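You operate a simulated robot arm through the tools that you are given. There is no shell and no other tool. Be economical: measure what you need, move in short steps, check, and stop when the job is done.

The job below is to be done with a simulated two-armed robot. You get a single attempt, and the scene is never put back.

JOB
Square the panel by the stick, then tension its brace as the setting drawing gives.
Fine: shut the purple clamp and set the white pawl before winding; the panel stays square.

The check looks at the end state, three seconds after you hand in, the way a careful person would. Anything else that was tipped, shoved, dropped, spilled or broken makes it a failure.

ROBOT AND FRAMES
Two 7-joint arms with fingered hands on one trunk that stands fixed in place. Base frame: the origin is at the foot of the trunk, x ahead of it, y to its left, z up. Units: m, rad, N and s.
The left shoulder is at [0.024, 0.152, 1.252], the right one opposite. With the tool pointing down near the work surface each hand reaches from about 0.38 to 0.78 m from the base axis, measured 20 degrees to its own side. Payload 3.8 kg a hand.
Tool frame (each hand has its own): the origin (TCP) lies between the finger pads and is the grasp point; the fingertips stand 0.03 m ahead of it; z points along the fingers, y is the line along which they close. Largest opening 0.104 m; the body of the gripper starts 0.035 m behind the TCP. The gripper is a hand of 5 fingers: y runs from the thumb to the fingers, the wrist lies at [-0.015, -0.104, -0.178] in the tool frame, and closing takes about 1.5 s.
Orientation is that of the tool frame in the base frame, as a unit quaternion [x, y, z, w]. With the fingers straight down and the wrist toward the robot, the tool's x, y and z point along [0, 1, 0], [1, 0, 0] and [0, 0, -1] of the base frame.

CONTROLS
- The arms move only by the tool send_rows. It takes "left_targets", "right_targets" or both (then of equal length, played together; a hand with none holds still); each is a list of rows, each a list of 2 entries, a list of its own where there are three numbers: the shift along the tool's x, y, z in units of 40 mm (1.0 is 40 mm), then the turn, a rotation vector about the tool's x, y, z in units of 4 degrees (1.0 is 4 degrees). In form: [[[x, y, z], [ax, ay, az]], ...]. A call has 1 to 20 rows; each row shifts and turns the commanded pose from where the row before left it, along the tool's axes as they then stand. "left_jaw" and "right_jaw" are, for a hand that has rows, the gripper command, from -1 (shut) to 1 (fully open), values between in proportion, set as the call begins (left out, the last holds). A call with a number of a shift or a turn outside -1 to 1 is refused whole. Each row takes 0.2 s and may step no farther than 0.05 m and 0.15 rad from the row before; otherwise, or with a gripper value out of range, the whole call is refused. Where a pose cannot be reached the arm comes as near as it can. A force on the tool above 40 N (or 10 N above the force at the start of the call, whichever is more), or a blocked arm, ends the call early, and 0.2 s more pass. The fingers move at their own pace (about 0.072 m/s each) and stop on an object; they squeeze with about 28 N. The grip force told is the motor's: it shows also when the fingers shut on nothing. Time passes only in rows, and 0.2 s behind the last, so rows that do not move let the fingers close. It gives the time, the measured TCP pose, the force on the tool (base axes), the opening and the grip force at its end, in the units of the frame above (readings bear some noise), with the torque about the TCP (base axes, N m) and any sound that the robot's microphone picked up.
- Cameras (640 x 400 px; columns grow to the right, rows downward): "scene" is now at [0.1054, 0.0427, 1.422]; the picture's right is [0.48, -0.88, -0.02], its down [-0.36, -0.17, -0.92] and it looks along [0.80, 0.45, -0.39] (base axes); focal length 258 px, centre (320, 200). "left" rides on the left gripper at [-0.08, -0.078, -0.141] in its tool frame; the picture's right is [-0.78, -0.30, 0.56], its down [0.53, -0.78, 0.33] and it looks along [0.33, 0.56, 0.76] (tool axes); focal length 247 px, centre (320, 200). "right" rides on the right gripper at [0.08, -0.078, -0.141] in its tool frame; the picture's right is [-0.78, 0.30, -0.56], its down [-0.53, -0.78, 0.33] and it looks along [-0.33, 0.56, 0.76] (tool axes); focal length 247 px, centre (320, 200). There is no depth. A picture from a camera that has moved, and an enlarged one, comes with that camera's place and axes in the base frame and with its lens.
- snapshot(camera): a new picture of that camera. It takes no simulated time.
- move_column(by): slides the trunk up (or, below 0, down) by that many m; the arms and the scene camera ride with it, the base frame stays. It gives what a move gives, with no picture.
- set_fingers(index, middle, ring, little, thumb_bend, thumb_turn, hand): sets how far each is bent, from 0 (flat) to 100 (curled in); at 30 the hand is open as for a grip, at 70 the pads meet at the TCP. One left out holds its place. A second passes; each finger stops where it meets its share of the squeeze, and holds until it gets a number again. A gripper value or a shape takes the hand back. It gives what a move gives, with no picture; readings hold the bend of each and the force on index, middle, ring, little, thumb and palm. thumb_turn goes from beside the hand (0) to across from the fingers (100), as for a grip.
- hand_shape(shape, hand): the hand has 5 fingers and takes this shape, open, in about a second: jaw (thumb against the fingers, like two jaws); tri (thumb and two fingers); tip (a fingertip pinch); poke (one finger out to press); point (the index stretched); flat (the hand flat); cup (the hand cupped); fist (a fist). The gripper value then closes the fingers along that shape, each until it touches; the sizes above hold for jaw. It gives what a move gives, with no picture.
- pan_tilt(pan, tilt): turns the head with the scene camera to pan (to the left, within 1.396 rad either way) and tilt (down, from -0.506 to 1.204), counted from straight ahead of the robot. It gives what a move gives.
- close_up(camera, box): a new picture of the part [left, top, right, bottom] of that camera's present view, enlarged. It takes no simulated time.
- sign_off(): hands the job in; it is judged then, once.

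Work in short steps. Places have to be worked out from the pictures, the camera data and where the tool is seen: move nearer, look again, correct. Check each grasp and each placing, and mend what went wrong. You have 120 turns and 74 pictures in all, those below and enlarged ones among them. Open the grippers and draw the arms clear of the work before you hand the job in, unless the task says otherwise; then end with one line.

The tools are called after "Request:" as name(argument=value, ...) on one line, values as JSON. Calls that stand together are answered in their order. send_rows: Moves the arms, as the interface text tells. Its arguments: {"type":"object","properties":{"left_targets":{"type":"array","items":{"type":"array"}},"left_jaw":{"type":"number"},"right_targets":{"type":"array","items":{"type":"array"}},"right_jaw":{"type":"number"}},"required":[]} The other tools are called the same way: move_column (by) slides the trunk up or down; hand_shape (shape, hand) gives the hand a shape; set_fingers (index, middle, ring, little, thumb_bend, thumb_turn, hand) moves the fingers one by one; pan_tilt (pan, tilt) turns the head that bears the scene camera; snapshot (camera) takes a picture; close_up (camera, box) takes an enlarged picture of a part of a camera's view; sign_off () hands the job in.

At the start:

```text
time: 0.0
left_position: [0.4346, 0.4071, 1.2575]
left_orientation: [0.707, 0.708, -0.001, 0.0]
left_contact_force: [-0.5, -0.9, -0.2]
left_moment: [-0.03, -0.03, 0.0]
left_grip_width: 0.1035
left_finger_force: 0.1
left_shape: jaw
left_bend: [30.0, 30.0, 30.0, 30.0, 30.0, 98.0]
left_finger forces: [0.1, 0.0, 0.0, 0.0, 0.0, 0.0]
right_position: [0.43, 0.0324, 1.3043]
right_orientation: [0.707, 0.707, -0.001, 0.001]
right_contact_force: [0.5, 0.7, 0.2]
right_moment: [-0.01, 0.0, 0.01]
right_grip_width: 0.1035
right_finger_force: 0.0
right_shape: jaw
right_bend: [30.0, 30.0, 30.0, 30.0, 30.0, 98.0]
right_finger forces: [0.1, 0.0, 0.0, 0.0, 0.1, 0.0]
trunk travel left (down, up): [-0.325, 0.131]
head pan, tilt: [0.503, 0.365]
```

scene: 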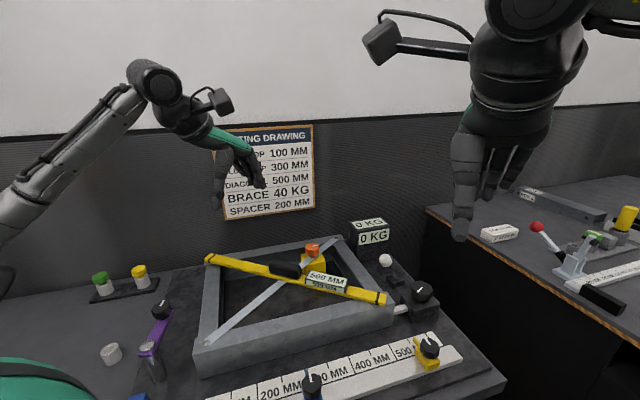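
right: 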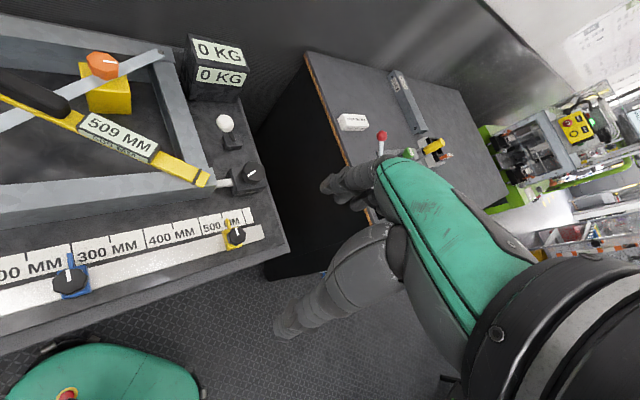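
left: 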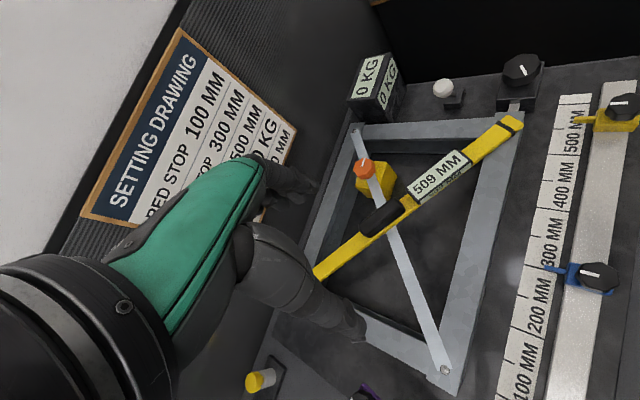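

The stick on the panel reads 509 mm and the drawing seems to call for diagonal 500. I'll move the left hand's obstruction aside later; first I enlarge the drawing and the work area.

Request:
close_up(camera="scene", box=[200, 110, 330, 230])

Request:
close_up(camera="scene", box=[190, 210, 510, 400])

Request:
close_up(camera="scene", box=[40, 240, 240, 400])

```text
3.33 times, centred on (265, 170) of scene
camera zoom: at [0.1054, 0.0427, 1.422], right [0.48, -0.88, -0.02], down [-0.36, -0.17, -0.92], along [0.8, 0.45, -0.39], focal length 861 px, centre (503, 300)
```

zoom: 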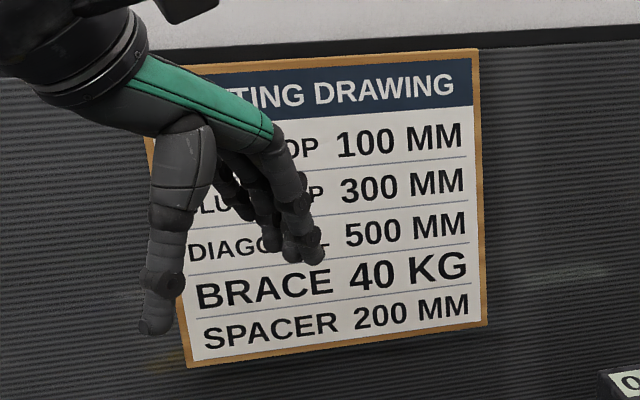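

```text
2.00 times, centred on (350, 305) of scene
camera zoom: at [0.1054, 0.0427, 1.422], right [0.48, -0.88, -0.02], down [-0.36, -0.17, -0.92], along [0.8, 0.45, -0.39], focal length 517 px, centre (260, -10)
```

zoom: 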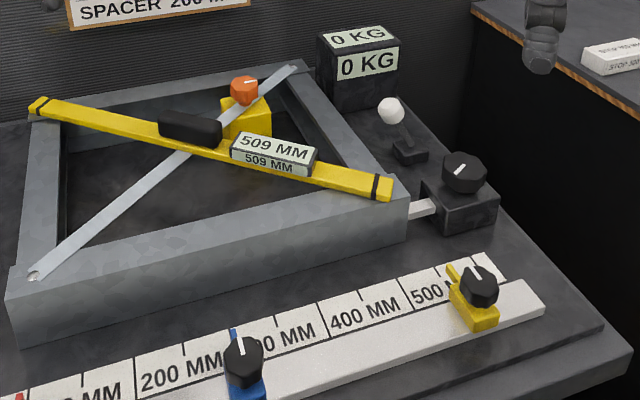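

```text
2.50 times, centred on (140, 320) of scene
camera zoom: at [0.1054, 0.0427, 1.422], right [0.48, -0.88, -0.02], down [-0.36, -0.17, -0.92], along [0.8, 0.45, -0.39], focal length 646 px, centre (770, -100)
```

zoom: 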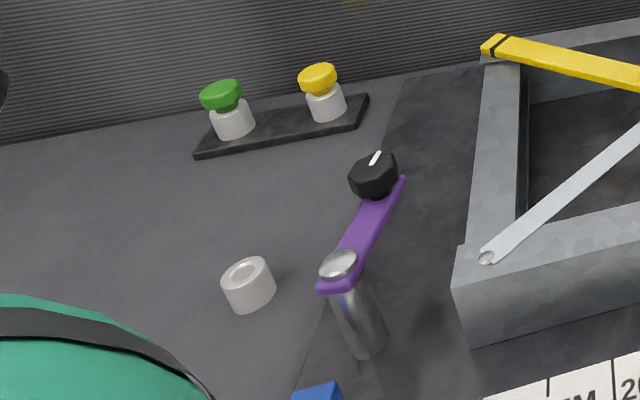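

The drawing calls for diagonal 500 mm and brace 40 kg; the stick reads 509 now. I tilt the head down for a fuller view of the bench.

Request:
pan_tilt(pan=0.45, tilt=0.75)

Request:
snapshot(camera="scene")

Request:
close_up(camera="scene", box=[320, 100, 480, 200])

```text
time: 0.9
left_position: [0.4366, 0.4073, 1.2586]
left_orientation: [0.707, 0.707, 0.0, 0.0]
left_contact_force: [-0.5, 0.4, 0.1]
left_moment: [0.02, -0.01, 0.01]
left_grip_width: 0.1039
left_finger_force: 0.0
left_shape: jaw
left_bend: [30.0, 30.0, 30.0, 30.0, 30.0, 98.0]
left_finger forces: [0.1, 0.0, 0.0, 0.1, 0.0, 0.0]
right_position: [0.429, 0.0325, 1.3043]
right_orientation: [0.707, 0.707, -0.001, 0.0]
right_contact_force: [0.0, 0.3, 0.4]
right_moment: [-0.04, 0.0, -0.04]
right_grip_width: 0.1037
right_finger_force: 0.1
right_shape: jaw
right_bend: [30.0, 30.0, 30.0, 30.0, 30.0, 98.0]
right_finger forces: [0.1, 0.1, 0.0, 0.0, 0.1, 0.0]
trunk travel left (down, up): [-0.325, 0.131]
head pan, tilt: [0.45, 0.75]
```

```text
67 pictures are left
camera scene: at [0.0968, 0.034, 1.388], right [0.43, -0.9, -0.02], down [-0.65, -0.3, -0.7], along [0.63, 0.32, -0.71], focal length 258 px, centre (320, 200)
```

scene: 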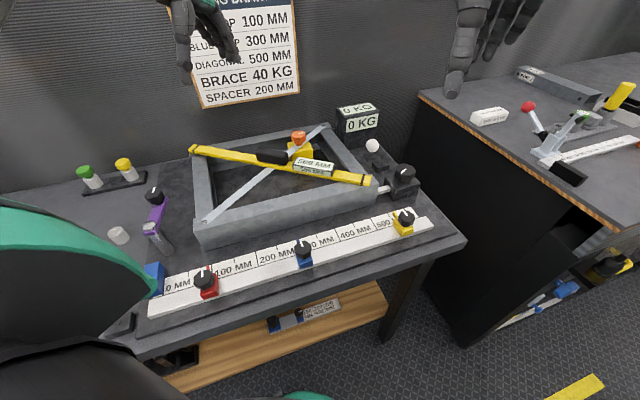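

```text
4.00 times, centred on (400, 150) of scene
camera zoom: at [0.0968, 0.034, 1.388], right [0.43, -0.9, -0.02], down [-0.65, -0.3, -0.7], along [0.63, 0.32, -0.71], focal length 1033 px, centre (0, 400)
```

zoom: 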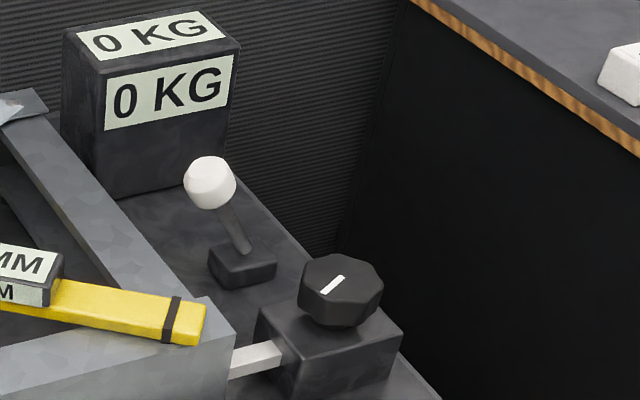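

Panel top is about z 0.945, the jack knob near (0.67, 0.075, 0.94), the white pawl near (0.74, 0.19), and the clamp post near (0.25, 0.53). I bring the right hand to above the jack knob, still high.

Request:
send_rows(right_targets=[[[0.12, 0.8, 0.6], [0, 0, 0]], [[0.12, 0.8, 0.6], [0, 0, 0]], [[0.12, 0.8, 0.6], [0, 0, 0]], [[0.12, 0.8, 0.6], [0, 0, 0]], [[0.12, 0.8, 0.6], [0, 0, 0]], [[0.12, 0.8, 0.6], [0, 0, 0]], [[0.12, 0.6, 0.6], [0, 0, 0]], [[0, 0, 0], [0, 0, 0]]])

Request:
snapshot(camera="right")

Request:
snapshot(camera="scene")

```text
time: 2.7
left_position: [0.4349, 0.4075, 1.258]
left_orientation: [0.707, 0.707, -0.001, 0.0]
left_contact_force: [0.1, -0.1, 0.4]
left_moment: [-0.03, -0.03, 0.03]
left_grip_width: 0.1035
left_finger_force: 0.1
left_shape: jaw
left_bend: [30.0, 30.0, 30.0, 30.0, 30.0, 98.0]
left_finger forces: [0.0, 0.1, 0.1, 0.0, 0.0, 0.0]
right_position: [0.645, 0.0646, 1.1395]
right_orientation: [0.707, 0.707, -0.001, 0.0]
right_contact_force: [0.2, -1.1, -0.1]
right_moment: [0.03, 0.0, -0.01]
right_grip_width: 0.1039
right_finger_force: 0.1
right_shape: jaw
right_bend: [30.0, 30.0, 30.0, 30.0, 30.0, 98.0]
right_finger forces: [0.1, 0.1, 0.1, 0.1, 0.1, 0.0]
trunk travel left (down, up): [-0.325, 0.131]
head pan, tilt: [0.45, 0.75]
```

```text
65 pictures are left
camera right: at [0.5683, 0.1456, 1.2805], right [0.3, -0.78, 0.56], down [-0.78, -0.54, -0.33], along [0.56, -0.33, -0.76], focal length 247 px, centre (320, 200)
```

right: 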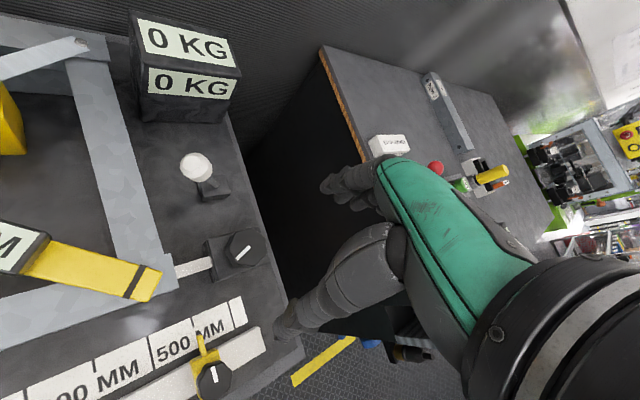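

```text
64 pictures are left
camera scene: at [0.0965, 0.0338, 1.388], right [0.43, -0.9, -0.02], down [-0.65, -0.3, -0.7], along [0.63, 0.32, -0.71], focal length 258 px, centre (320, 200)
```

scene: 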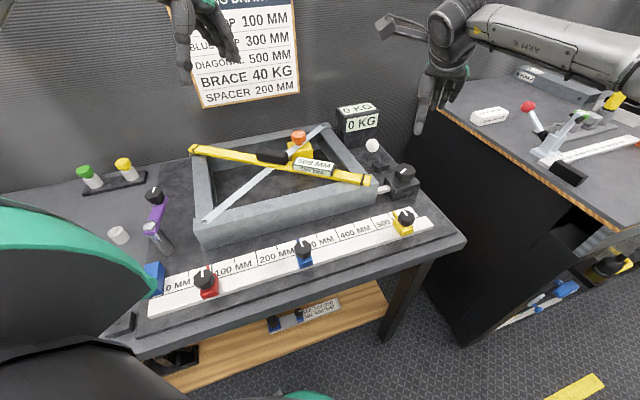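

Triangulating again, the knob is at (0.675, 0.082, 0.947). I take the three-finger shape and go down to TCP z≈1.00 over it, then look.

Request:
hand_shape(hand="right", shape="tri")

Request:
send_rows(right_targets=[[[0.11, 0.19, 0.9], [0, 0, 0]], [[0.11, 0.19, 0.9], [0, 0, 0]], [[0.11, 0.19, 0.9], [0, 0, 0]], [[0.11, 0.18, 0.8], [0, 0, 0]], [[0, 0, 0], [0, 0, 0]]])

Request:
close_up(camera="scene", box=[320, 90, 480, 230])

Request:
snapshot(camera="right")

```text
time: 3.6
left_position: [0.4352, 0.4071, 1.2577]
left_orientation: [0.707, 0.707, 0.0, -0.001]
left_contact_force: [0.4, 0.1, -0.2]
left_moment: [0.0, -0.02, 0.0]
left_grip_width: 0.1038
left_finger_force: 0.2
left_shape: jaw
left_bend: [30.0, 30.0, 30.0, 30.0, 30.0, 98.0]
left_finger forces: [0.0, 0.0, 0.0, 0.0, 0.1, 0.0]
right_position: [0.6448, 0.0646, 1.1376]
right_orientation: [0.707, 0.707, 0.0, 0.0]
right_contact_force: [-0.1, 0.1, 0.1]
right_moment: [-0.01, 0.0, -0.01]
right_grip_width: 0.1038
right_finger_force: 0.0
right_shape: tri
right_bend: [30.0, 30.0, 99.0, 99.0, 30.0, 98.0]
right_finger forces: [0.1, 0.0, 0.0, 0.1, 0.0, 0.0]
trunk travel left (down, up): [-0.325, 0.131]
head pan, tilt: [0.45, 0.75]
```

```text
time: 4.8
left_position: [0.4349, 0.4086, 1.2582]
left_orientation: [0.707, 0.707, -0.001, -0.001]
left_contact_force: [0.8, -0.3, -0.7]
left_moment: [0.01, 0.03, -0.02]
left_grip_width: 0.1037
left_finger_force: 0.1
left_shape: jaw
left_bend: [30.0, 30.0, 30.0, 30.0, 30.0, 98.0]
left_finger forces: [0.0, 0.0, 0.0, 0.0, 0.0, 0.0]
right_position: [0.6734, 0.0827, 0.9968]
right_orientation: [0.707, 0.707, -0.001, 0.0]
right_contact_force: [0.5, -0.1, 0.1]
right_moment: [-0.02, -0.01, 0.01]
right_grip_width: 0.1038
right_finger_force: 0.1
right_shape: tri
right_bend: [30.0, 30.0, 99.0, 99.0, 30.0, 98.0]
right_finger forces: [0.0, 0.1, 0.0, 0.1, 0.0, 0.0]
trunk travel left (down, up): [-0.325, 0.131]
head pan, tilt: [0.45, 0.75]
```

```text
2.86 times, centred on (400, 160) of scene
camera zoom: at [0.0967, 0.0339, 1.388], right [0.43, -0.9, -0.02], down [-0.65, -0.3, -0.7], along [0.63, 0.32, -0.71], focal length 738 px, centre (91, 314)
```

zoom: 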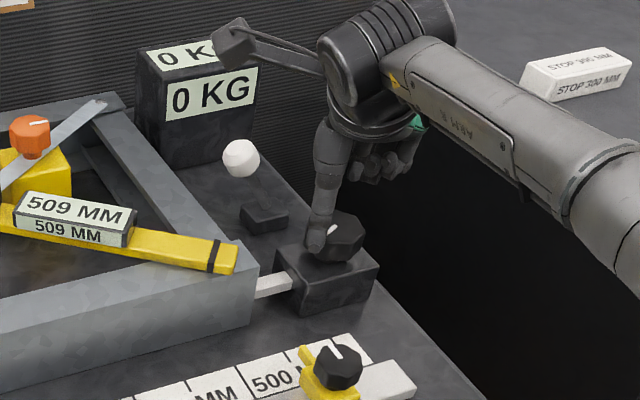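

```text
62 pictures are left
camera right: at [0.5973, 0.1635, 1.1397], right [0.3, -0.78, 0.56], down [-0.78, -0.54, -0.33], along [0.56, -0.33, -0.76], focal length 247 px, centre (320, 200)
```

right: 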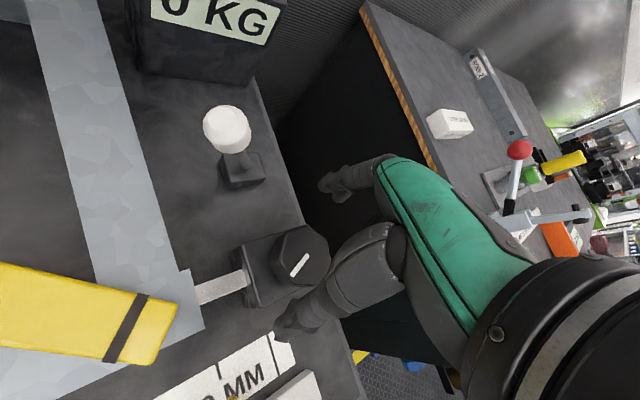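

The knob sits midway between thumb and fingers. I lower to z≈0.965 and close on it.

Request:
send_rows(right_targets=[[[-0.03, 0.05, 0.4], [0, 0, 0]], [[0, 0, 0.4], [0, 0, 0]], [[0, 0, 0], [0, 0, 0]]])

Request:
send_rows(right_targets=[[[0, 0, 0], [0, 0, 0]], [[0, 0, 0], [0, 0, 0]], [[0, 0, 0], [0, 0, 0]], [[0, 0, 0], [0, 0, 0]], [[0, 0, 0], [0, 0, 0]], [[0, 0, 0], [0, 0, 0]], [[0, 0, 0], [0, 0, 0]]], right_jaw=-1)

Request:
snapshot(camera="right")

```text
time: 5.6
left_position: [0.4345, 0.4072, 1.2571]
left_orientation: [0.707, 0.707, 0.0, -0.001]
left_contact_force: [-0.3, -0.5, 0.4]
left_moment: [0.01, -0.01, 0.0]
left_grip_width: 0.1035
left_finger_force: 0.0
left_shape: jaw
left_bend: [30.0, 30.0, 30.0, 30.0, 30.0, 98.0]
left_finger forces: [0.1, 0.0, 0.0, 0.1, 0.0, 0.1]
right_position: [0.6734, 0.0831, 0.9819]
right_orientation: [0.707, 0.707, 0.001, 0.0]
right_contact_force: [-0.6, 0.2, -0.5]
right_moment: [-0.03, 0.02, -0.01]
right_grip_width: 0.1039
right_finger_force: 0.1
right_shape: tri
right_bend: [30.0, 30.0, 99.0, 99.0, 30.0, 98.0]
right_finger forces: [0.0, 0.0, 0.0, 0.1, 0.0, 0.0]
right hand out of reach, approached as far as the arm can: row 1, 2
trunk travel left (down, up): [-0.325, 0.131]
head pan, tilt: [0.45, 0.75]
```

```text
time: 7.2
left_position: [0.4351, 0.4078, 1.2582]
left_orientation: [0.707, 0.707, 0.0, 0.0]
left_contact_force: [0.0, 0.1, 0.9]
left_moment: [0.01, -0.01, 0.0]
left_grip_width: 0.1035
left_finger_force: 0.1
left_shape: jaw
left_bend: [30.0, 30.0, 30.0, 30.0, 30.0, 98.0]
left_finger forces: [0.1, 0.0, 0.1, 0.0, 0.0, 0.0]
right_position: [0.6731, 0.0825, 0.9838]
right_orientation: [0.707, 0.707, 0.0, 0.001]
right_contact_force: [3.8, 1.5, 9.6]
right_moment: [0.06, -0.37, -0.03]
right_grip_width: 0.0328
right_finger_force: 28.9
right_shape: tri
right_bend: [74.0, 48.0, 100.0, 100.0, 75.0, 100.0]
right_finger forces: [15.9, 15.5, 0.1, 0.0, 24.1, 0.0]
trunk travel left (down, up): [-0.325, 0.131]
head pan, tilt: [0.45, 0.75]
```

```text
61 pictures are left
camera right: at [0.5962, 0.1621, 1.1255], right [0.29, -0.78, 0.56], down [-0.78, -0.53, -0.33], along [0.56, -0.33, -0.76], focal length 247 px, centre (320, 200)
```

right: 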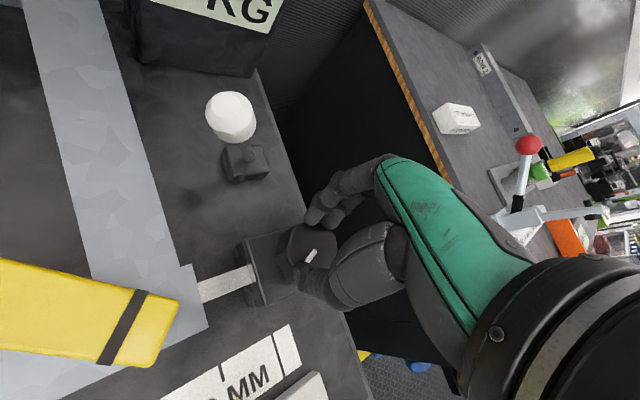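

The arm is at its reach limit and holds only the knob's upper edge. I open, raise the arm and drop the trunk so it has more reach.

Request:
send_rows(right_targets=[[[0, 0, 0], [0, 0, 0]], [[0, 0, 0], [0, 0, 0]], [[0, 0, 0], [0, 0, 0]], [[0, 0, -1], [0, 0, 0]], [[0, 0, -1], [0, 0, 0]], [[0, 0, -1], [0, 0, 0]], [[0, 0, -1], [0, 0, 0]], [[0, 0, 0], [0, 0, 0]]], right_jaw=1)

Request:
move_column(by=-0.13)

Request:
close_up(camera="right", box=[100, 60, 420, 360])

```text
time: 9.0
left_position: [0.4365, 0.4088, 1.2571]
left_orientation: [0.707, 0.707, 0.0, 0.0]
left_contact_force: [-0.1, -0.1, -0.5]
left_moment: [-0.02, 0.01, -0.02]
left_grip_width: 0.1037
left_finger_force: 0.2
left_shape: jaw
left_bend: [30.0, 30.0, 30.0, 30.0, 30.0, 98.0]
left_finger forces: [0.1, 0.0, 0.1, 0.0, 0.0, 0.1]
right_position: [0.6727, 0.0834, 1.1434]
right_orientation: [0.707, 0.707, 0.0, 0.0]
right_contact_force: [-0.5, -0.3, -0.3]
right_moment: [0.01, 0.01, 0.02]
right_grip_width: 0.1037
right_finger_force: 0.0
right_shape: tri
right_bend: [30.0, 30.0, 99.0, 99.0, 30.0, 98.0]
right_finger forces: [0.1, 0.1, 0.0, 0.0, 0.1, 0.0]
trunk travel left (down, up): [-0.325, 0.131]
head pan, tilt: [0.45, 0.75]
```

```text
time: 10.5
left_position: [0.4346, 0.4089, 1.1291]
left_orientation: [0.707, 0.707, 0.0, 0.001]
left_contact_force: [0.1, -0.3, -0.3]
left_moment: [-0.03, 0.02, 0.0]
left_grip_width: 0.1037
left_finger_force: 0.1
left_shape: jaw
left_bend: [30.0, 30.0, 30.0, 30.0, 30.0, 98.0]
left_finger forces: [0.1, 0.0, 0.0, 0.0, 0.0, 0.0]
right_position: [0.6726, 0.0808, 1.0133]
right_orientation: [0.707, 0.707, 0.001, 0.002]
right_contact_force: [0.4, -0.4, 0.0]
right_moment: [0.04, -0.02, 0.02]
right_grip_width: 0.1038
right_finger_force: 0.1
right_shape: tri
right_bend: [30.0, 30.0, 99.0, 99.0, 30.0, 98.0]
right_finger forces: [0.0, 0.0, 0.0, 0.0, 0.0, 0.0]
trunk travel left (down, up): [-0.195, 0.261]
head pan, tilt: [0.45, 0.75]
```

```text
1.33 times, centred on (260, 210) of right
camera zoom: at [0.596, 0.1617, 1.1558], right [0.3, -0.78, 0.56], down [-0.78, -0.54, -0.33], along [0.56, -0.33, -0.76], focal length 329 px, centre (400, 187)
```

zoom: 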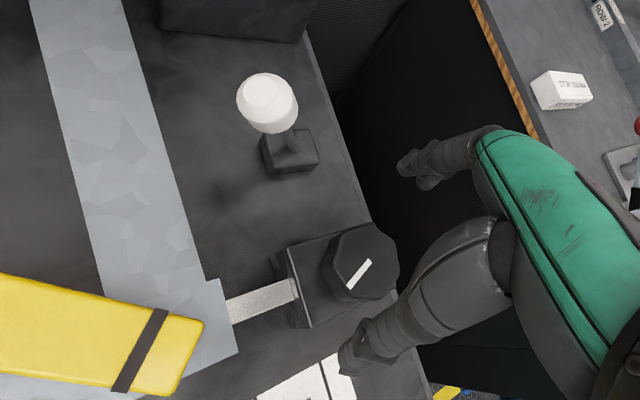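

The arm now has reach. I lower to z≈0.967 and close again.

Request:
send_rows(right_targets=[[[0, 0.08, 0.6], [0, 0, 0]], [[0, 0, 0.55], [0, 0, 0]], [[0, 0, 0], [0, 0, 0]]])

Request:
send_rows(right_targets=[[[0, 0, 0], [0, 0, 0]], [[0, 0, 0], [0, 0, 0]], [[0, 0, 0], [0, 0, 0]], [[0, 0, 0], [0, 0, 0]], [[0, 0, 0], [0, 0, 0]], [[0, 0, 0], [0, 0, 0]], [[0, 0, 0], [0, 0, 0]]], right_jaw=-1)

Request:
close_up(camera="right", box=[100, 60, 420, 360])

```text
time: 11.3
left_position: [0.4356, 0.4073, 1.1284]
left_orientation: [0.707, 0.707, -0.001, 0.0]
left_contact_force: [-0.2, 0.2, -0.1]
left_moment: [-0.01, -0.03, 0.01]
left_grip_width: 0.1037
left_finger_force: 0.0
left_shape: jaw
left_bend: [30.0, 30.0, 30.0, 30.0, 30.0, 98.0]
left_finger forces: [0.1, 0.1, 0.0, 0.0, 0.1, 0.0]
right_position: [0.676, 0.0814, 0.9682]
right_orientation: [0.708, 0.707, 0.0, -0.001]
right_contact_force: [0.7, -0.3, -0.3]
right_moment: [0.03, -0.04, 0.01]
right_grip_width: 0.1039
right_finger_force: 0.1
right_shape: tri
right_bend: [30.0, 30.0, 99.0, 99.0, 30.0, 98.0]
right_finger forces: [0.0, 0.0, 0.0, 0.0, 0.0, 0.1]
trunk travel left (down, up): [-0.195, 0.261]
head pan, tilt: [0.45, 0.75]
```

```text
time: 12.9
left_position: [0.4368, 0.4089, 1.1274]
left_orientation: [0.707, 0.707, 0.001, 0.0]
left_contact_force: [-0.7, 1.0, 0.2]
left_moment: [0.0, 0.01, -0.05]
left_grip_width: 0.1036
left_finger_force: 0.0
left_shape: jaw
left_bend: [30.0, 30.0, 30.0, 30.0, 30.0, 98.0]
left_finger forces: [0.1, 0.0, 0.0, 0.0, 0.0, 0.1]
right_position: [0.6762, 0.0807, 0.9669]
right_orientation: [0.707, 0.707, -0.001, -0.001]
right_contact_force: [-0.4, 1.4, -1.2]
right_moment: [0.0, 0.02, 0.03]
right_grip_width: 0.0428
right_finger_force: 27.8
right_shape: tri
right_bend: [74.0, 48.0, 100.0, 100.0, 72.0, 100.0]
right_finger forces: [11.9, 12.8, 0.0, 0.0, 25.4, 0.0]
trunk travel left (down, up): [-0.195, 0.261]
head pan, tilt: [0.45, 0.75]
```

```text
1.33 times, centred on (260, 210) of right
camera zoom: at [0.5996, 0.1621, 1.1095], right [0.3, -0.78, 0.56], down [-0.78, -0.54, -0.33], along [0.56, -0.33, -0.76], focal length 329 px, centre (400, 187)
```

zoom: 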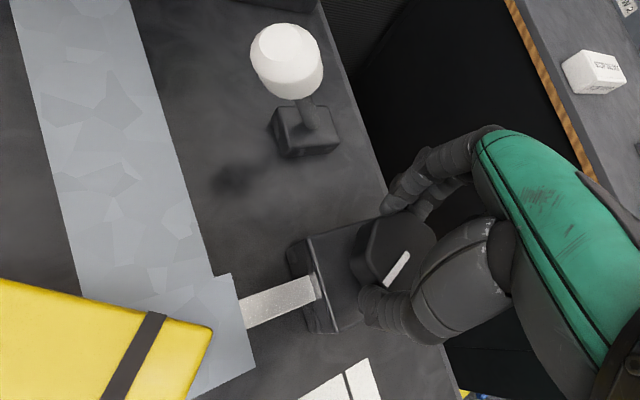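

A good grip on the knob. I try a small 24° clockwise turn (seen from above) and read the stick.

Request:
send_rows(right_targets=[[[0, 0, 0], [0, 0, 1]], [[0, 0, 0], [0, 0, 1]], [[0, 0, 0], [0, 0, 1]], [[0, 0, 0], [0, 0, 1]], [[0, 0, 0], [0, 0, 1]], [[0, 0, 0], [0, 0, 1]], [[0, 0, 0], [0, 0, 0]], [[0, 0, 0], [0, 0, 0]]])

Request:
close_up(camera="scene", box=[180, 60, 480, 240])

```text
time: 14.7
left_position: [0.4359, 0.4075, 1.1281]
left_orientation: [0.707, 0.707, 0.0, 0.0]
left_contact_force: [-0.8, 0.0, 0.5]
left_moment: [-0.01, 0.04, 0.01]
left_grip_width: 0.1035
left_finger_force: 0.0
left_shape: jaw
left_bend: [30.0, 30.0, 30.0, 30.0, 30.0, 98.0]
left_finger forces: [0.0, 0.1, 0.0, 0.0, 0.0, 0.1]
right_position: [0.6778, 0.0812, 0.9666]
right_orientation: [0.839, 0.544, 0.0, 0.0]
right_contact_force: [7.6, 1.9, 3.7]
right_moment: [0.01, -0.26, 0.09]
right_grip_width: 0.0423
right_finger_force: 28.3
right_shape: tri
right_bend: [74.0, 47.0, 100.0, 100.0, 72.0, 100.0]
right_finger forces: [15.4, 16.0, 0.0, 0.0, 24.6, 0.0]
trunk travel left (down, up): [-0.195, 0.261]
head pan, tilt: [0.45, 0.75]
```

```text
2.13 times, centred on (330, 150) of scene
camera zoom: at [0.1528, 0.0343, 1.2388], right [0.43, -0.9, -0.08], down [-0.74, -0.3, -0.61], along [0.53, 0.32, -0.79], focal length 551 px, centre (299, 307)
```

zoom: 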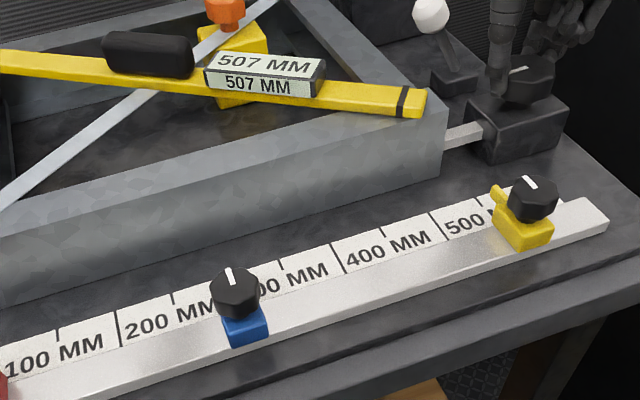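

24° clockwise took it 509→507. I turn 40° more the same way.

Request:
send_rows(right_targets=[[[0, 0, 0], [0, 0, 1]], [[0, 0, 0], [0, 0, 1]], [[0, 0, 0], [0, 0, 1]], [[0, 0, 0], [0, 0, 1]], [[0, 0, 0], [0, 0, 1]], [[0, 0, 0], [0, 0, 1]], [[0, 0, 0], [0, 0, 1]], [[0, 0, 0], [0, 0, 1]], [[0, 0, 0], [0, 0, 1]], [[0, 0, 0], [0, 0, 1]], [[0, 0, 0], [0, 0, 0]], [[0, 0, 0], [0, 0, 0]]])

Request:
close_up(camera="scene", box=[180, 60, 480, 240])

```text
time: 16.3
left_position: [0.4407, 0.4088, 1.1257]
left_orientation: [0.707, 0.707, -0.002, -0.001]
left_contact_force: [0.3, 0.7, 0.4]
left_moment: [0.0, 0.0, -0.03]
left_grip_width: 0.1035
left_finger_force: 0.1
left_shape: jaw
left_bend: [30.0, 30.0, 30.0, 30.0, 30.0, 98.0]
left_finger forces: [0.0, 0.1, 0.1, 0.0, 0.0, 0.1]
right_position: [0.6691, 0.0684, 0.9656]
right_orientation: [0.918, 0.397, 0.01, -0.003]
right_contact_force: [26.8, 19.5, -0.4]
right_moment: [0.17, -0.61, -0.04]
right_grip_width: 0.0406
right_finger_force: 28.1
right_shape: tri
right_bend: [74.0, 51.0, 100.0, 100.0, 74.0, 88.0]
right_finger forces: [17.2, 10.2, 0.0, 0.0, 31.6, 0.0]
right hand out of reach, approached as far as the arm can: row 3, 4, 6, 7
trunk travel left (down, up): [-0.195, 0.261]
head pan, tilt: [0.45, 0.75]
stopped in row 7 (right hand): the force on the tool passed its limit at 41 N (the readings are from after the stop); the commanded pose is now the measured one
```

```text
2.13 times, centred on (330, 150) of scene
camera zoom: at [0.1563, 0.0363, 1.238], right [0.43, -0.9, -0.08], down [-0.74, -0.3, -0.61], along [0.52, 0.32, -0.79], focal length 551 px, centre (299, 307)
```

zoom: 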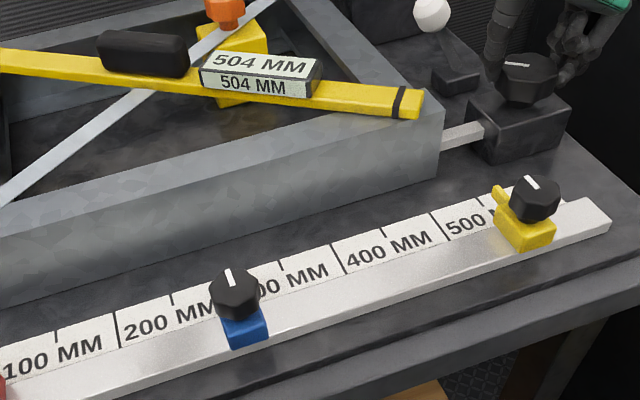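

Reach limit at ~43° cw; stick reads 504. I release, lift, and turn the hand back 72° for another stroke.

Request:
send_rows(right_targets=[[[0, 0, 0], [0, 0, 0]], [[0, 0, 0], [0, 0, 0]], [[0, 0, 0], [0, 0, 0]], [[0, 0, 0], [0, 0, 0]], [[0, 0, -0.8], [0, 0, 0]], [[0, 0, -0.8], [0, 0, 0]]], right_jaw=1)

Request:
send_rows(right_targets=[[[0, 0, 0], [0, 0, -1]], [[0, 0, 0], [0, 0, -1]], [[0, 0, 0], [0, 0, -1]], [[0, 0, 0], [0, 0, -1]], [[0, 0, 0], [0, 0, -1]], [[0, 0, 0], [0, 0, -1]], [[0, 0, 0], [0, 0, -1]], [[0, 0, 0], [0, 0, -1]], [[0, 0, 0], [0, 0, -1]], [[0, 0, 0], [0, 0, -1]], [[0, 0, 0], [0, 0, -1]], [[0, 0, 0], [0, 0, -1]], [[0, 0, 0], [0, 0, -1]], [[0, 0, 0], [0, 0, -1]], [[0, 0, 0], [0, 0, -1]], [[0, 0, 0], [0, 0, -1]], [[0, 0, 0], [0, 0, -1]], [[0, 0, 0], [0, 0, -1]], [[0, 0, 0], [0, 0, 0]]])

```text
time: 17.7
left_position: [0.4353, 0.4068, 1.1286]
left_orientation: [0.708, 0.707, 0.0, -0.001]
left_contact_force: [-1.0, -0.7, -0.5]
left_moment: [0.03, 0.0, -0.03]
left_grip_width: 0.1036
left_finger_force: 0.0
left_shape: jaw
left_bend: [30.0, 30.0, 30.0, 30.0, 30.0, 98.0]
left_finger forces: [0.1, 0.0, 0.1, 0.0, 0.1, 0.0]
right_position: [0.6618, 0.0603, 1.0308]
right_orientation: [0.918, 0.396, 0.008, -0.002]
right_contact_force: [0.2, 0.2, 0.5]
right_moment: [0.0, 0.01, 0.03]
right_grip_width: 0.1037
right_finger_force: 0.1
right_shape: tri
right_bend: [30.0, 30.0, 99.0, 99.0, 30.0, 98.0]
right_finger forces: [0.0, 0.0, 0.0, 0.1, 0.0, 0.0]
trunk travel left (down, up): [-0.195, 0.261]
head pan, tilt: [0.45, 0.75]
```

```text
time: 21.7
left_position: [0.4361, 0.4069, 1.1269]
left_orientation: [0.707, 0.707, 0.0, -0.001]
left_contact_force: [0.0, 0.5, 0.6]
left_moment: [0.02, 0.01, 0.02]
left_grip_width: 0.1038
left_finger_force: 0.0
left_shape: jaw
left_bend: [30.0, 30.0, 30.0, 30.0, 30.0, 98.0]
left_finger forces: [0.1, 0.1, 0.1, 0.1, 0.1, 0.0]
right_position: [0.6649, 0.0646, 1.0311]
right_orientation: [0.511, 0.86, 0.007, 0.003]
right_contact_force: [0.6, 0.4, 0.0]
right_moment: [-0.05, 0.01, 0.01]
right_grip_width: 0.1035
right_finger_force: 0.0
right_shape: tri
right_bend: [30.0, 30.0, 99.0, 99.0, 30.0, 98.0]
right_finger forces: [0.0, 0.0, 0.0, 0.0, 0.0, 0.0]
trunk travel left (down, up): [-0.195, 0.261]
head pan, tilt: [0.45, 0.75]
```

Hand is now ~29° ccw. I move over the knob (0.676, 0.081), lower and close.

Request:
send_rows(right_targets=[[[0.23, 0.44, 0], [0, 0, 0]], [[0, 0, 0.8], [0, 0, 0]], [[0, 0, 0.8], [0, 0, 0]], [[0, 0, 0], [0, 0, 0]]])

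Request:
send_rows(right_targets=[[[0, 0, 0], [0, 0, 0]], [[0, 0, 0], [0, 0, 0]], [[0, 0, 0], [0, 0, 0]], [[0, 0, 0], [0, 0, 0]], [[0, 0, 0], [0, 0, 0]], [[0, 0, 0], [0, 0, 0]], [[0, 0, 0], [0, 0, 0]]], right_jaw=-1)

Request:
close_up(camera="scene", box=[260, 60, 480, 200])

```text
time: 22.7
left_position: [0.4356, 0.4053, 1.1284]
left_orientation: [0.708, 0.707, -0.001, -0.001]
left_contact_force: [0.3, -0.4, -0.2]
left_moment: [0.01, -0.01, 0.05]
left_grip_width: 0.1038
left_finger_force: 0.0
left_shape: jaw
left_bend: [30.0, 30.0, 30.0, 30.0, 30.0, 98.0]
left_finger forces: [0.0, 0.0, 0.1, 0.1, 0.0, 0.0]
right_position: [0.6753, 0.0811, 0.9683]
right_orientation: [0.511, 0.859, 0.007, 0.003]
right_contact_force: [-0.6, -0.5, 0.3]
right_moment: [0.03, 0.03, -0.01]
right_grip_width: 0.1036
right_finger_force: 0.2
right_shape: tri
right_bend: [30.0, 30.0, 99.0, 99.0, 30.0, 98.0]
right_finger forces: [0.0, 0.1, 0.0, 0.0, 0.0, 0.0]
trunk travel left (down, up): [-0.195, 0.261]
head pan, tilt: [0.45, 0.75]
```

```text
time: 24.3
left_position: [0.4367, 0.4069, 1.1283]
left_orientation: [0.708, 0.707, 0.0, 0.001]
left_contact_force: [1.0, 0.0, 0.0]
left_moment: [-0.01, -0.03, -0.03]
left_grip_width: 0.1037
left_finger_force: 0.0
left_shape: jaw
left_bend: [30.0, 30.0, 30.0, 30.0, 30.0, 98.0]
left_finger forces: [0.0, 0.0, 0.0, 0.0, 0.0, 0.0]
right_position: [0.6754, 0.0809, 0.9687]
right_orientation: [0.51, 0.86, 0.007, 0.003]
right_contact_force: [-0.1, 0.8, -2.0]
right_moment: [0.05, -0.01, -0.01]
right_grip_width: 0.0429
right_finger_force: 27.6
right_shape: tri
right_bend: [74.0, 50.0, 100.0, 100.0, 71.0, 100.0]
right_finger forces: [12.3, 12.8, 0.1, 0.0, 25.2, 0.0]
trunk travel left (down, up): [-0.195, 0.261]
head pan, tilt: [0.45, 0.75]
```

```text
2.86 times, centred on (370, 130) of scene
camera zoom: at [0.152, 0.0342, 1.2389], right [0.43, -0.9, -0.08], down [-0.73, -0.3, -0.61], along [0.53, 0.32, -0.79], focal length 738 px, centre (177, 400)
```

zoom: 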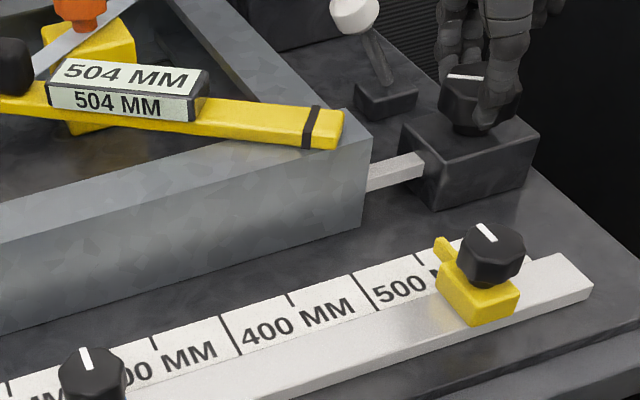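

Still 504, good grip. About 8.6°/mm, so I turn 32° cw and read.

Request:
send_rows(right_targets=[[[0, 0, 0], [0, 0, 1]], [[0, 0, 0], [0, 0, 1]], [[0, 0, 0], [0, 0, 1]], [[0, 0, 0], [0, 0, 1]], [[0, 0, 0], [0, 0, 1]], [[0, 0, 0], [0, 0, 1]], [[0, 0, 0], [0, 0, 1]], [[0, 0, 0], [0, 0, 1]], [[0, 0, 0], [0, 0, 0]], [[0, 0, 0], [0, 0, 0]]])

Request:
close_up(camera="scene", box=[260, 60, 480, 200])

```text
time: 26.5
left_position: [0.4364, 0.4077, 1.1273]
left_orientation: [0.707, 0.707, 0.0, -0.001]
left_contact_force: [-0.3, -0.2, 0.1]
left_moment: [-0.01, -0.03, 0.01]
left_grip_width: 0.1035
left_finger_force: 0.0
left_shape: jaw
left_bend: [30.0, 30.0, 30.0, 30.0, 30.0, 98.0]
left_finger forces: [0.0, 0.1, 0.0, 0.0, 0.1, 0.0]
right_position: [0.6772, 0.079, 0.9671]
right_orientation: [0.729, 0.685, 0.008, 0.001]
right_contact_force: [8.2, 0.9, 3.4]
right_moment: [0.01, -0.26, 0.08]
right_grip_width: 0.0425
right_finger_force: 28.4
right_shape: tri
right_bend: [74.0, 49.0, 100.0, 100.0, 71.0, 100.0]
right_finger forces: [15.4, 16.4, 0.1, 0.0, 24.4, 0.0]
trunk travel left (down, up): [-0.195, 0.261]
head pan, tilt: [0.45, 0.75]
```

```text
2.86 times, centred on (370, 130) of scene
camera zoom: at [0.1528, 0.0344, 1.2388], right [0.43, -0.9, -0.08], down [-0.74, -0.3, -0.61], along [0.53, 0.32, -0.79], focal length 738 px, centre (177, 400)
```

zoom: 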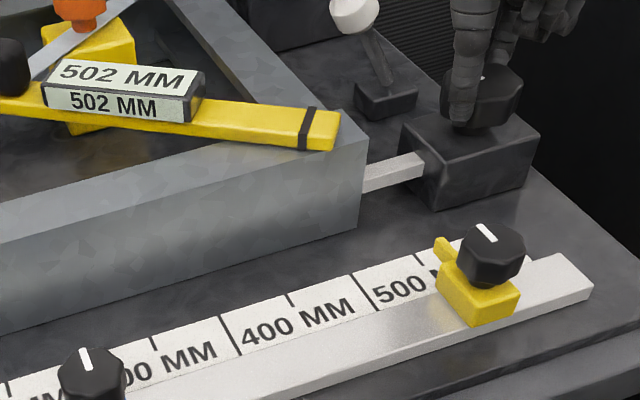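

502 now; 20° more.

Request:
send_rows(right_targets=[[[0, 0, 0], [0, 0, 1]], [[0, 0, 0], [0, 0, 1]], [[0, 0, 0], [0, 0, 1]], [[0, 0, 0], [0, 0, 1]], [[0, 0, 0], [0, 0, 1]], [[0, 0, 0], [0, 0, 0]], [[0, 0, 0], [0, 0, 0]]])

Request:
close_up(camera="scene", box=[260, 60, 480, 200])

```text
time: 28.1
left_position: [0.4383, 0.4057, 1.1288]
left_orientation: [0.707, 0.707, -0.001, -0.001]
left_contact_force: [-0.4, -0.6, 0.5]
left_moment: [0.0, -0.06, -0.01]
left_grip_width: 0.1036
left_finger_force: 0.0
left_shape: jaw
left_bend: [30.0, 30.0, 30.0, 30.0, 30.0, 98.0]
left_finger forces: [0.0, 0.0, 0.0, 0.1, 0.1, 0.1]
right_position: [0.6772, 0.0804, 0.9676]
right_orientation: [0.837, 0.548, 0.007, -0.001]
right_contact_force: [13.4, -1.0, 4.5]
right_moment: [-0.12, -0.46, 0.11]
right_grip_width: 0.0422
right_finger_force: 27.8
right_shape: tri
right_bend: [74.0, 48.0, 100.0, 100.0, 71.0, 100.0]
right_finger forces: [16.9, 18.0, 0.0, 0.0, 23.0, 0.1]
trunk travel left (down, up): [-0.195, 0.261]
head pan, tilt: [0.45, 0.75]
```

```text
2.86 times, centred on (370, 130) of scene
camera zoom: at [0.1535, 0.0338, 1.2387], right [0.43, -0.9, -0.08], down [-0.74, -0.3, -0.61], along [0.52, 0.32, -0.79], focal length 738 px, centre (177, 400)
```

zoom: 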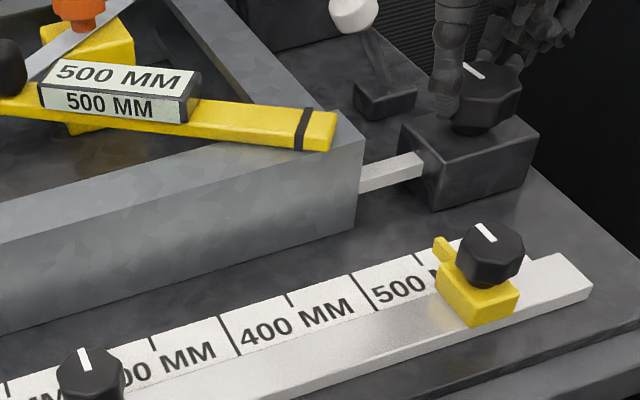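

Stick reads 500. I release the knob, lift straight up, and check that it stays.

Request:
send_rows(right_targets=[[[0, 0, 0], [0, 0, 0]], [[0, 0, 0], [0, 0, 0]], [[0, 0, 0], [0, 0, 0]], [[0, 0, 0], [0, 0, 0]], [[0, 0, 0], [0, 0, 0]], [[0, 0, -0.8], [0, 0, 0]], [[0, 0, -1], [0, 0, 0]], [[0, 0, -1], [0, 0, 0]]], right_jaw=1)

Request:
pan_tilt(pan=0.75, tilt=0.65)

Request:
snapshot(camera="scene")

Request:
snapshot(camera="left")

```text
time: 29.9
left_position: [0.436, 0.407, 1.1281]
left_orientation: [0.708, 0.707, 0.0, 0.001]
left_contact_force: [-0.4, 1.3, 0.3]
left_moment: [0.0, 0.0, 0.0]
left_grip_width: 0.1037
left_finger_force: 0.1
left_shape: jaw
left_bend: [30.0, 30.0, 30.0, 30.0, 30.0, 98.0]
left_finger forces: [0.2, 0.0, 0.0, 0.0, 0.0, 0.0]
right_position: [0.674, 0.0799, 1.08]
right_orientation: [0.836, 0.549, 0.007, 0.0]
right_contact_force: [0.0, -0.3, -0.1]
right_moment: [0.0, 0.0, -0.03]
right_grip_width: 0.1035
right_finger_force: 0.1
right_shape: tri
right_bend: [30.0, 30.0, 99.0, 99.0, 30.0, 98.0]
right_finger forces: [0.0, 0.0, 0.0, 0.1, 0.0, 0.0]
trunk travel left (down, up): [-0.195, 0.261]
head pan, tilt: [0.45, 0.75]
```

```text
time: 30.7
left_position: [0.4364, 0.4074, 1.1279]
left_orientation: [0.708, 0.706, 0.0, 0.0]
left_contact_force: [0.0, -0.4, 0.3]
left_moment: [-0.01, -0.05, 0.03]
left_grip_width: 0.1037
left_finger_force: 0.1
left_shape: jaw
left_bend: [30.0, 30.0, 30.0, 30.0, 30.0, 98.0]
left_finger forces: [0.0, 0.0, 0.1, 0.0, 0.0, 0.0]
right_position: [0.6749, 0.0776, 1.0785]
right_orientation: [0.836, 0.548, 0.008, -0.001]
right_contact_force: [0.1, -0.1, -0.3]
right_moment: [0.01, 0.02, -0.04]
right_grip_width: 0.1037
right_finger_force: 0.0
right_shape: tri
right_bend: [30.0, 30.0, 99.0, 99.0, 30.0, 98.0]
right_finger forces: [0.0, 0.0, 0.1, 0.0, 0.1, 0.0]
trunk travel left (down, up): [-0.195, 0.261]
head pan, tilt: [0.75, 0.649]
```

```text
53 pictures are left
camera scene: at [0.1426, 0.0571, 1.2493], right [0.67, -0.73, -0.12], down [-0.58, -0.41, -0.7], along [0.47, 0.54, -0.7], focal length 258 px, centre (320, 200)
```

scene: 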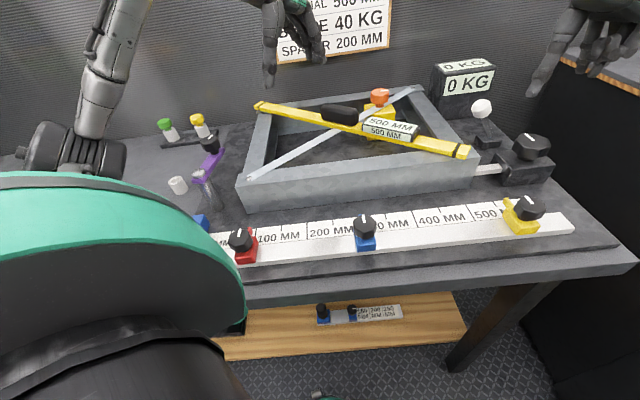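

```text
52 pictures are left
camera left: at [0.3579, 0.3265, 1.2688], right [-0.3, -0.78, -0.56], down [-0.78, 0.54, -0.33], along [0.56, 0.33, -0.76], focal length 247 px, centre (320, 200)
```

left: 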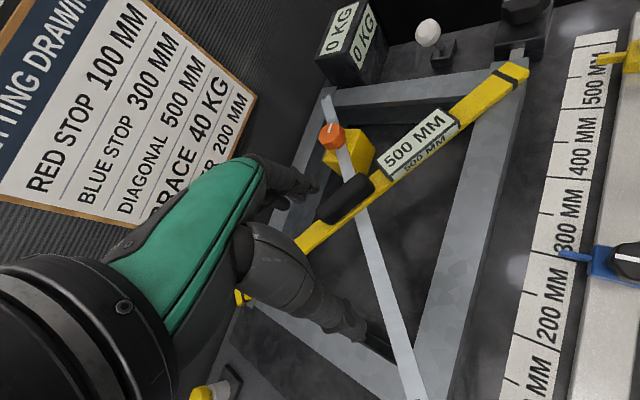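

500 holds. Now the left hand: I yaw it 60° left so its camera can see the purple clamp.

Request:
send_rows(left_targets=[[[0, 0, 0], [0, 0, -1]], [[0, 0, 0], [0, 0, -1]], [[0, 0, 0], [0, 0, -1]], [[0, 0, 0], [0, 0, -1]], [[0, 0, 0], [0, 0, -1]], [[0, 0, 0], [0, 0, -1]], [[0, 0, 0], [0, 0, -1]], [[0, 0, 0], [0, 0, -1]], [[0, 0, 0], [0, 0, -1]], [[0, 0, 0], [0, 0, -1]], [[0, 0, 0], [0, 0, -1]], [[0, 0, 0], [0, 0, -1]], [[0, 0, 0], [0, 0, -1]], [[0, 0, 0], [0, 0, -1]], [[0, 0, 0], [0, 0, -1]], [[0, 0, 0], [0, 0, 0]]])

Request:
snapshot(camera="left")

```text
time: 34.1
left_position: [0.435, 0.4069, 1.128]
left_orientation: [0.259, 0.966, 0.0, 0.0]
left_contact_force: [-0.1, 0.0, -1.2]
left_moment: [0.02, -0.03, -0.01]
left_grip_width: 0.1037
left_finger_force: 0.1
left_shape: jaw
left_bend: [30.0, 30.0, 30.0, 30.0, 30.0, 98.0]
left_finger forces: [0.0, 0.0, 0.1, 0.1, 0.1, 0.0]
right_position: [0.6743, 0.0786, 1.0789]
right_orientation: [0.836, 0.548, 0.008, 0.0]
right_contact_force: [0.2, -0.3, -0.7]
right_moment: [0.0, -0.01, -0.01]
right_grip_width: 0.1038
right_finger_force: 0.0
right_shape: tri
right_bend: [30.0, 30.0, 99.0, 99.0, 30.0, 98.0]
right_finger forces: [0.0, 0.0, 0.0, 0.0, 0.1, 0.0]
trunk travel left (down, up): [-0.195, 0.261]
head pan, tilt: [0.75, 0.649]
```

```text
51 pictures are left
camera left: at [0.4661, 0.2997, 1.2685], right [0.52, -0.64, -0.56], down [-0.85, -0.41, -0.33], along [-0.01, 0.65, -0.76], focal length 247 px, centre (320, 200)
```

left: 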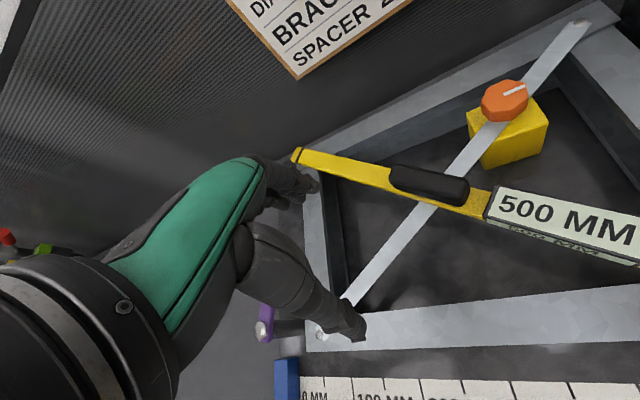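

The hand hides the clamp; I shift the left hand toward (0.34, 0.50) to bring the clamp into clear view.

Request:
send_rows(left_targets=[[[0.8, 0.2, 0], [0, 0, 0]], [[0.8, 0.2, 0], [0, 0, 0]], [[0.8, 0.2, 0], [0, 0, 0]], [[0.8, 0.2, 0], [0, 0, 0]], [[0, 0, 0], [0, 0, 0]]])

Request:
snapshot(camera="left")

Request:
close_up(camera="scene", box=[140, 80, 300, 220])

```text
time: 35.3
left_position: [0.3408, 0.5004, 1.1272]
left_orientation: [0.259, 0.966, 0.0, -0.001]
left_contact_force: [0.7, -0.6, 1.3]
left_moment: [-0.01, 0.03, -0.01]
left_grip_width: 0.1038
left_finger_force: 0.0
left_shape: jaw
left_bend: [30.0, 30.0, 30.0, 30.0, 30.0, 98.0]
left_finger forces: [0.0, 0.0, 0.0, 0.0, 0.0, 0.0]
right_position: [0.6761, 0.0789, 1.0783]
right_orientation: [0.836, 0.548, 0.007, -0.001]
right_contact_force: [-0.2, -0.1, 0.6]
right_moment: [-0.05, 0.0, -0.03]
right_grip_width: 0.1038
right_finger_force: 0.1
right_shape: tri
right_bend: [30.0, 30.0, 99.0, 99.0, 30.0, 98.0]
right_finger forces: [0.1, 0.0, 0.1, 0.1, 0.1, 0.1]
trunk travel left (down, up): [-0.195, 0.261]
head pan, tilt: [0.75, 0.649]
```

```text
50 pictures are left
camera left: at [0.372, 0.3926, 1.2682], right [0.52, -0.65, -0.56], down [-0.85, -0.4, -0.33], along [-0.01, 0.65, -0.76], focal length 247 px, centre (320, 200)
```

left: 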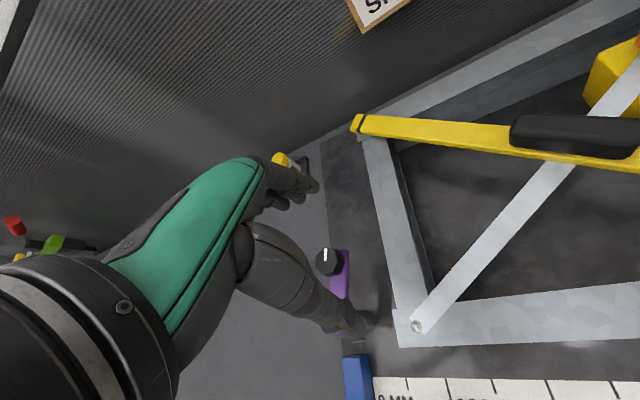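

```text
2.86 times, centred on (220, 150) of scene
camera zoom: at [0.1435, 0.0574, 1.2492], right [0.67, -0.73, -0.12], down [-0.58, -0.41, -0.7], along [0.46, 0.54, -0.7], focal length 738 px, centre (606, 343)
```

zoom: 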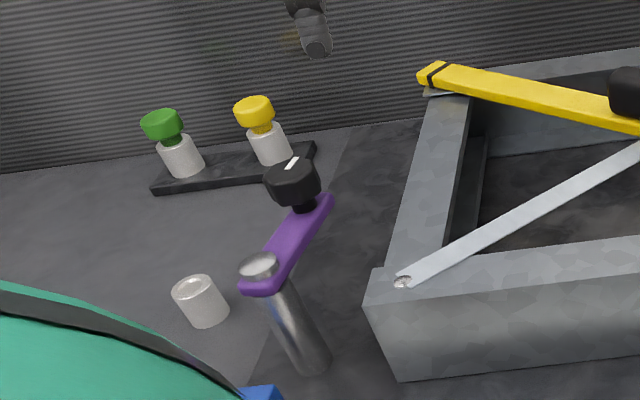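

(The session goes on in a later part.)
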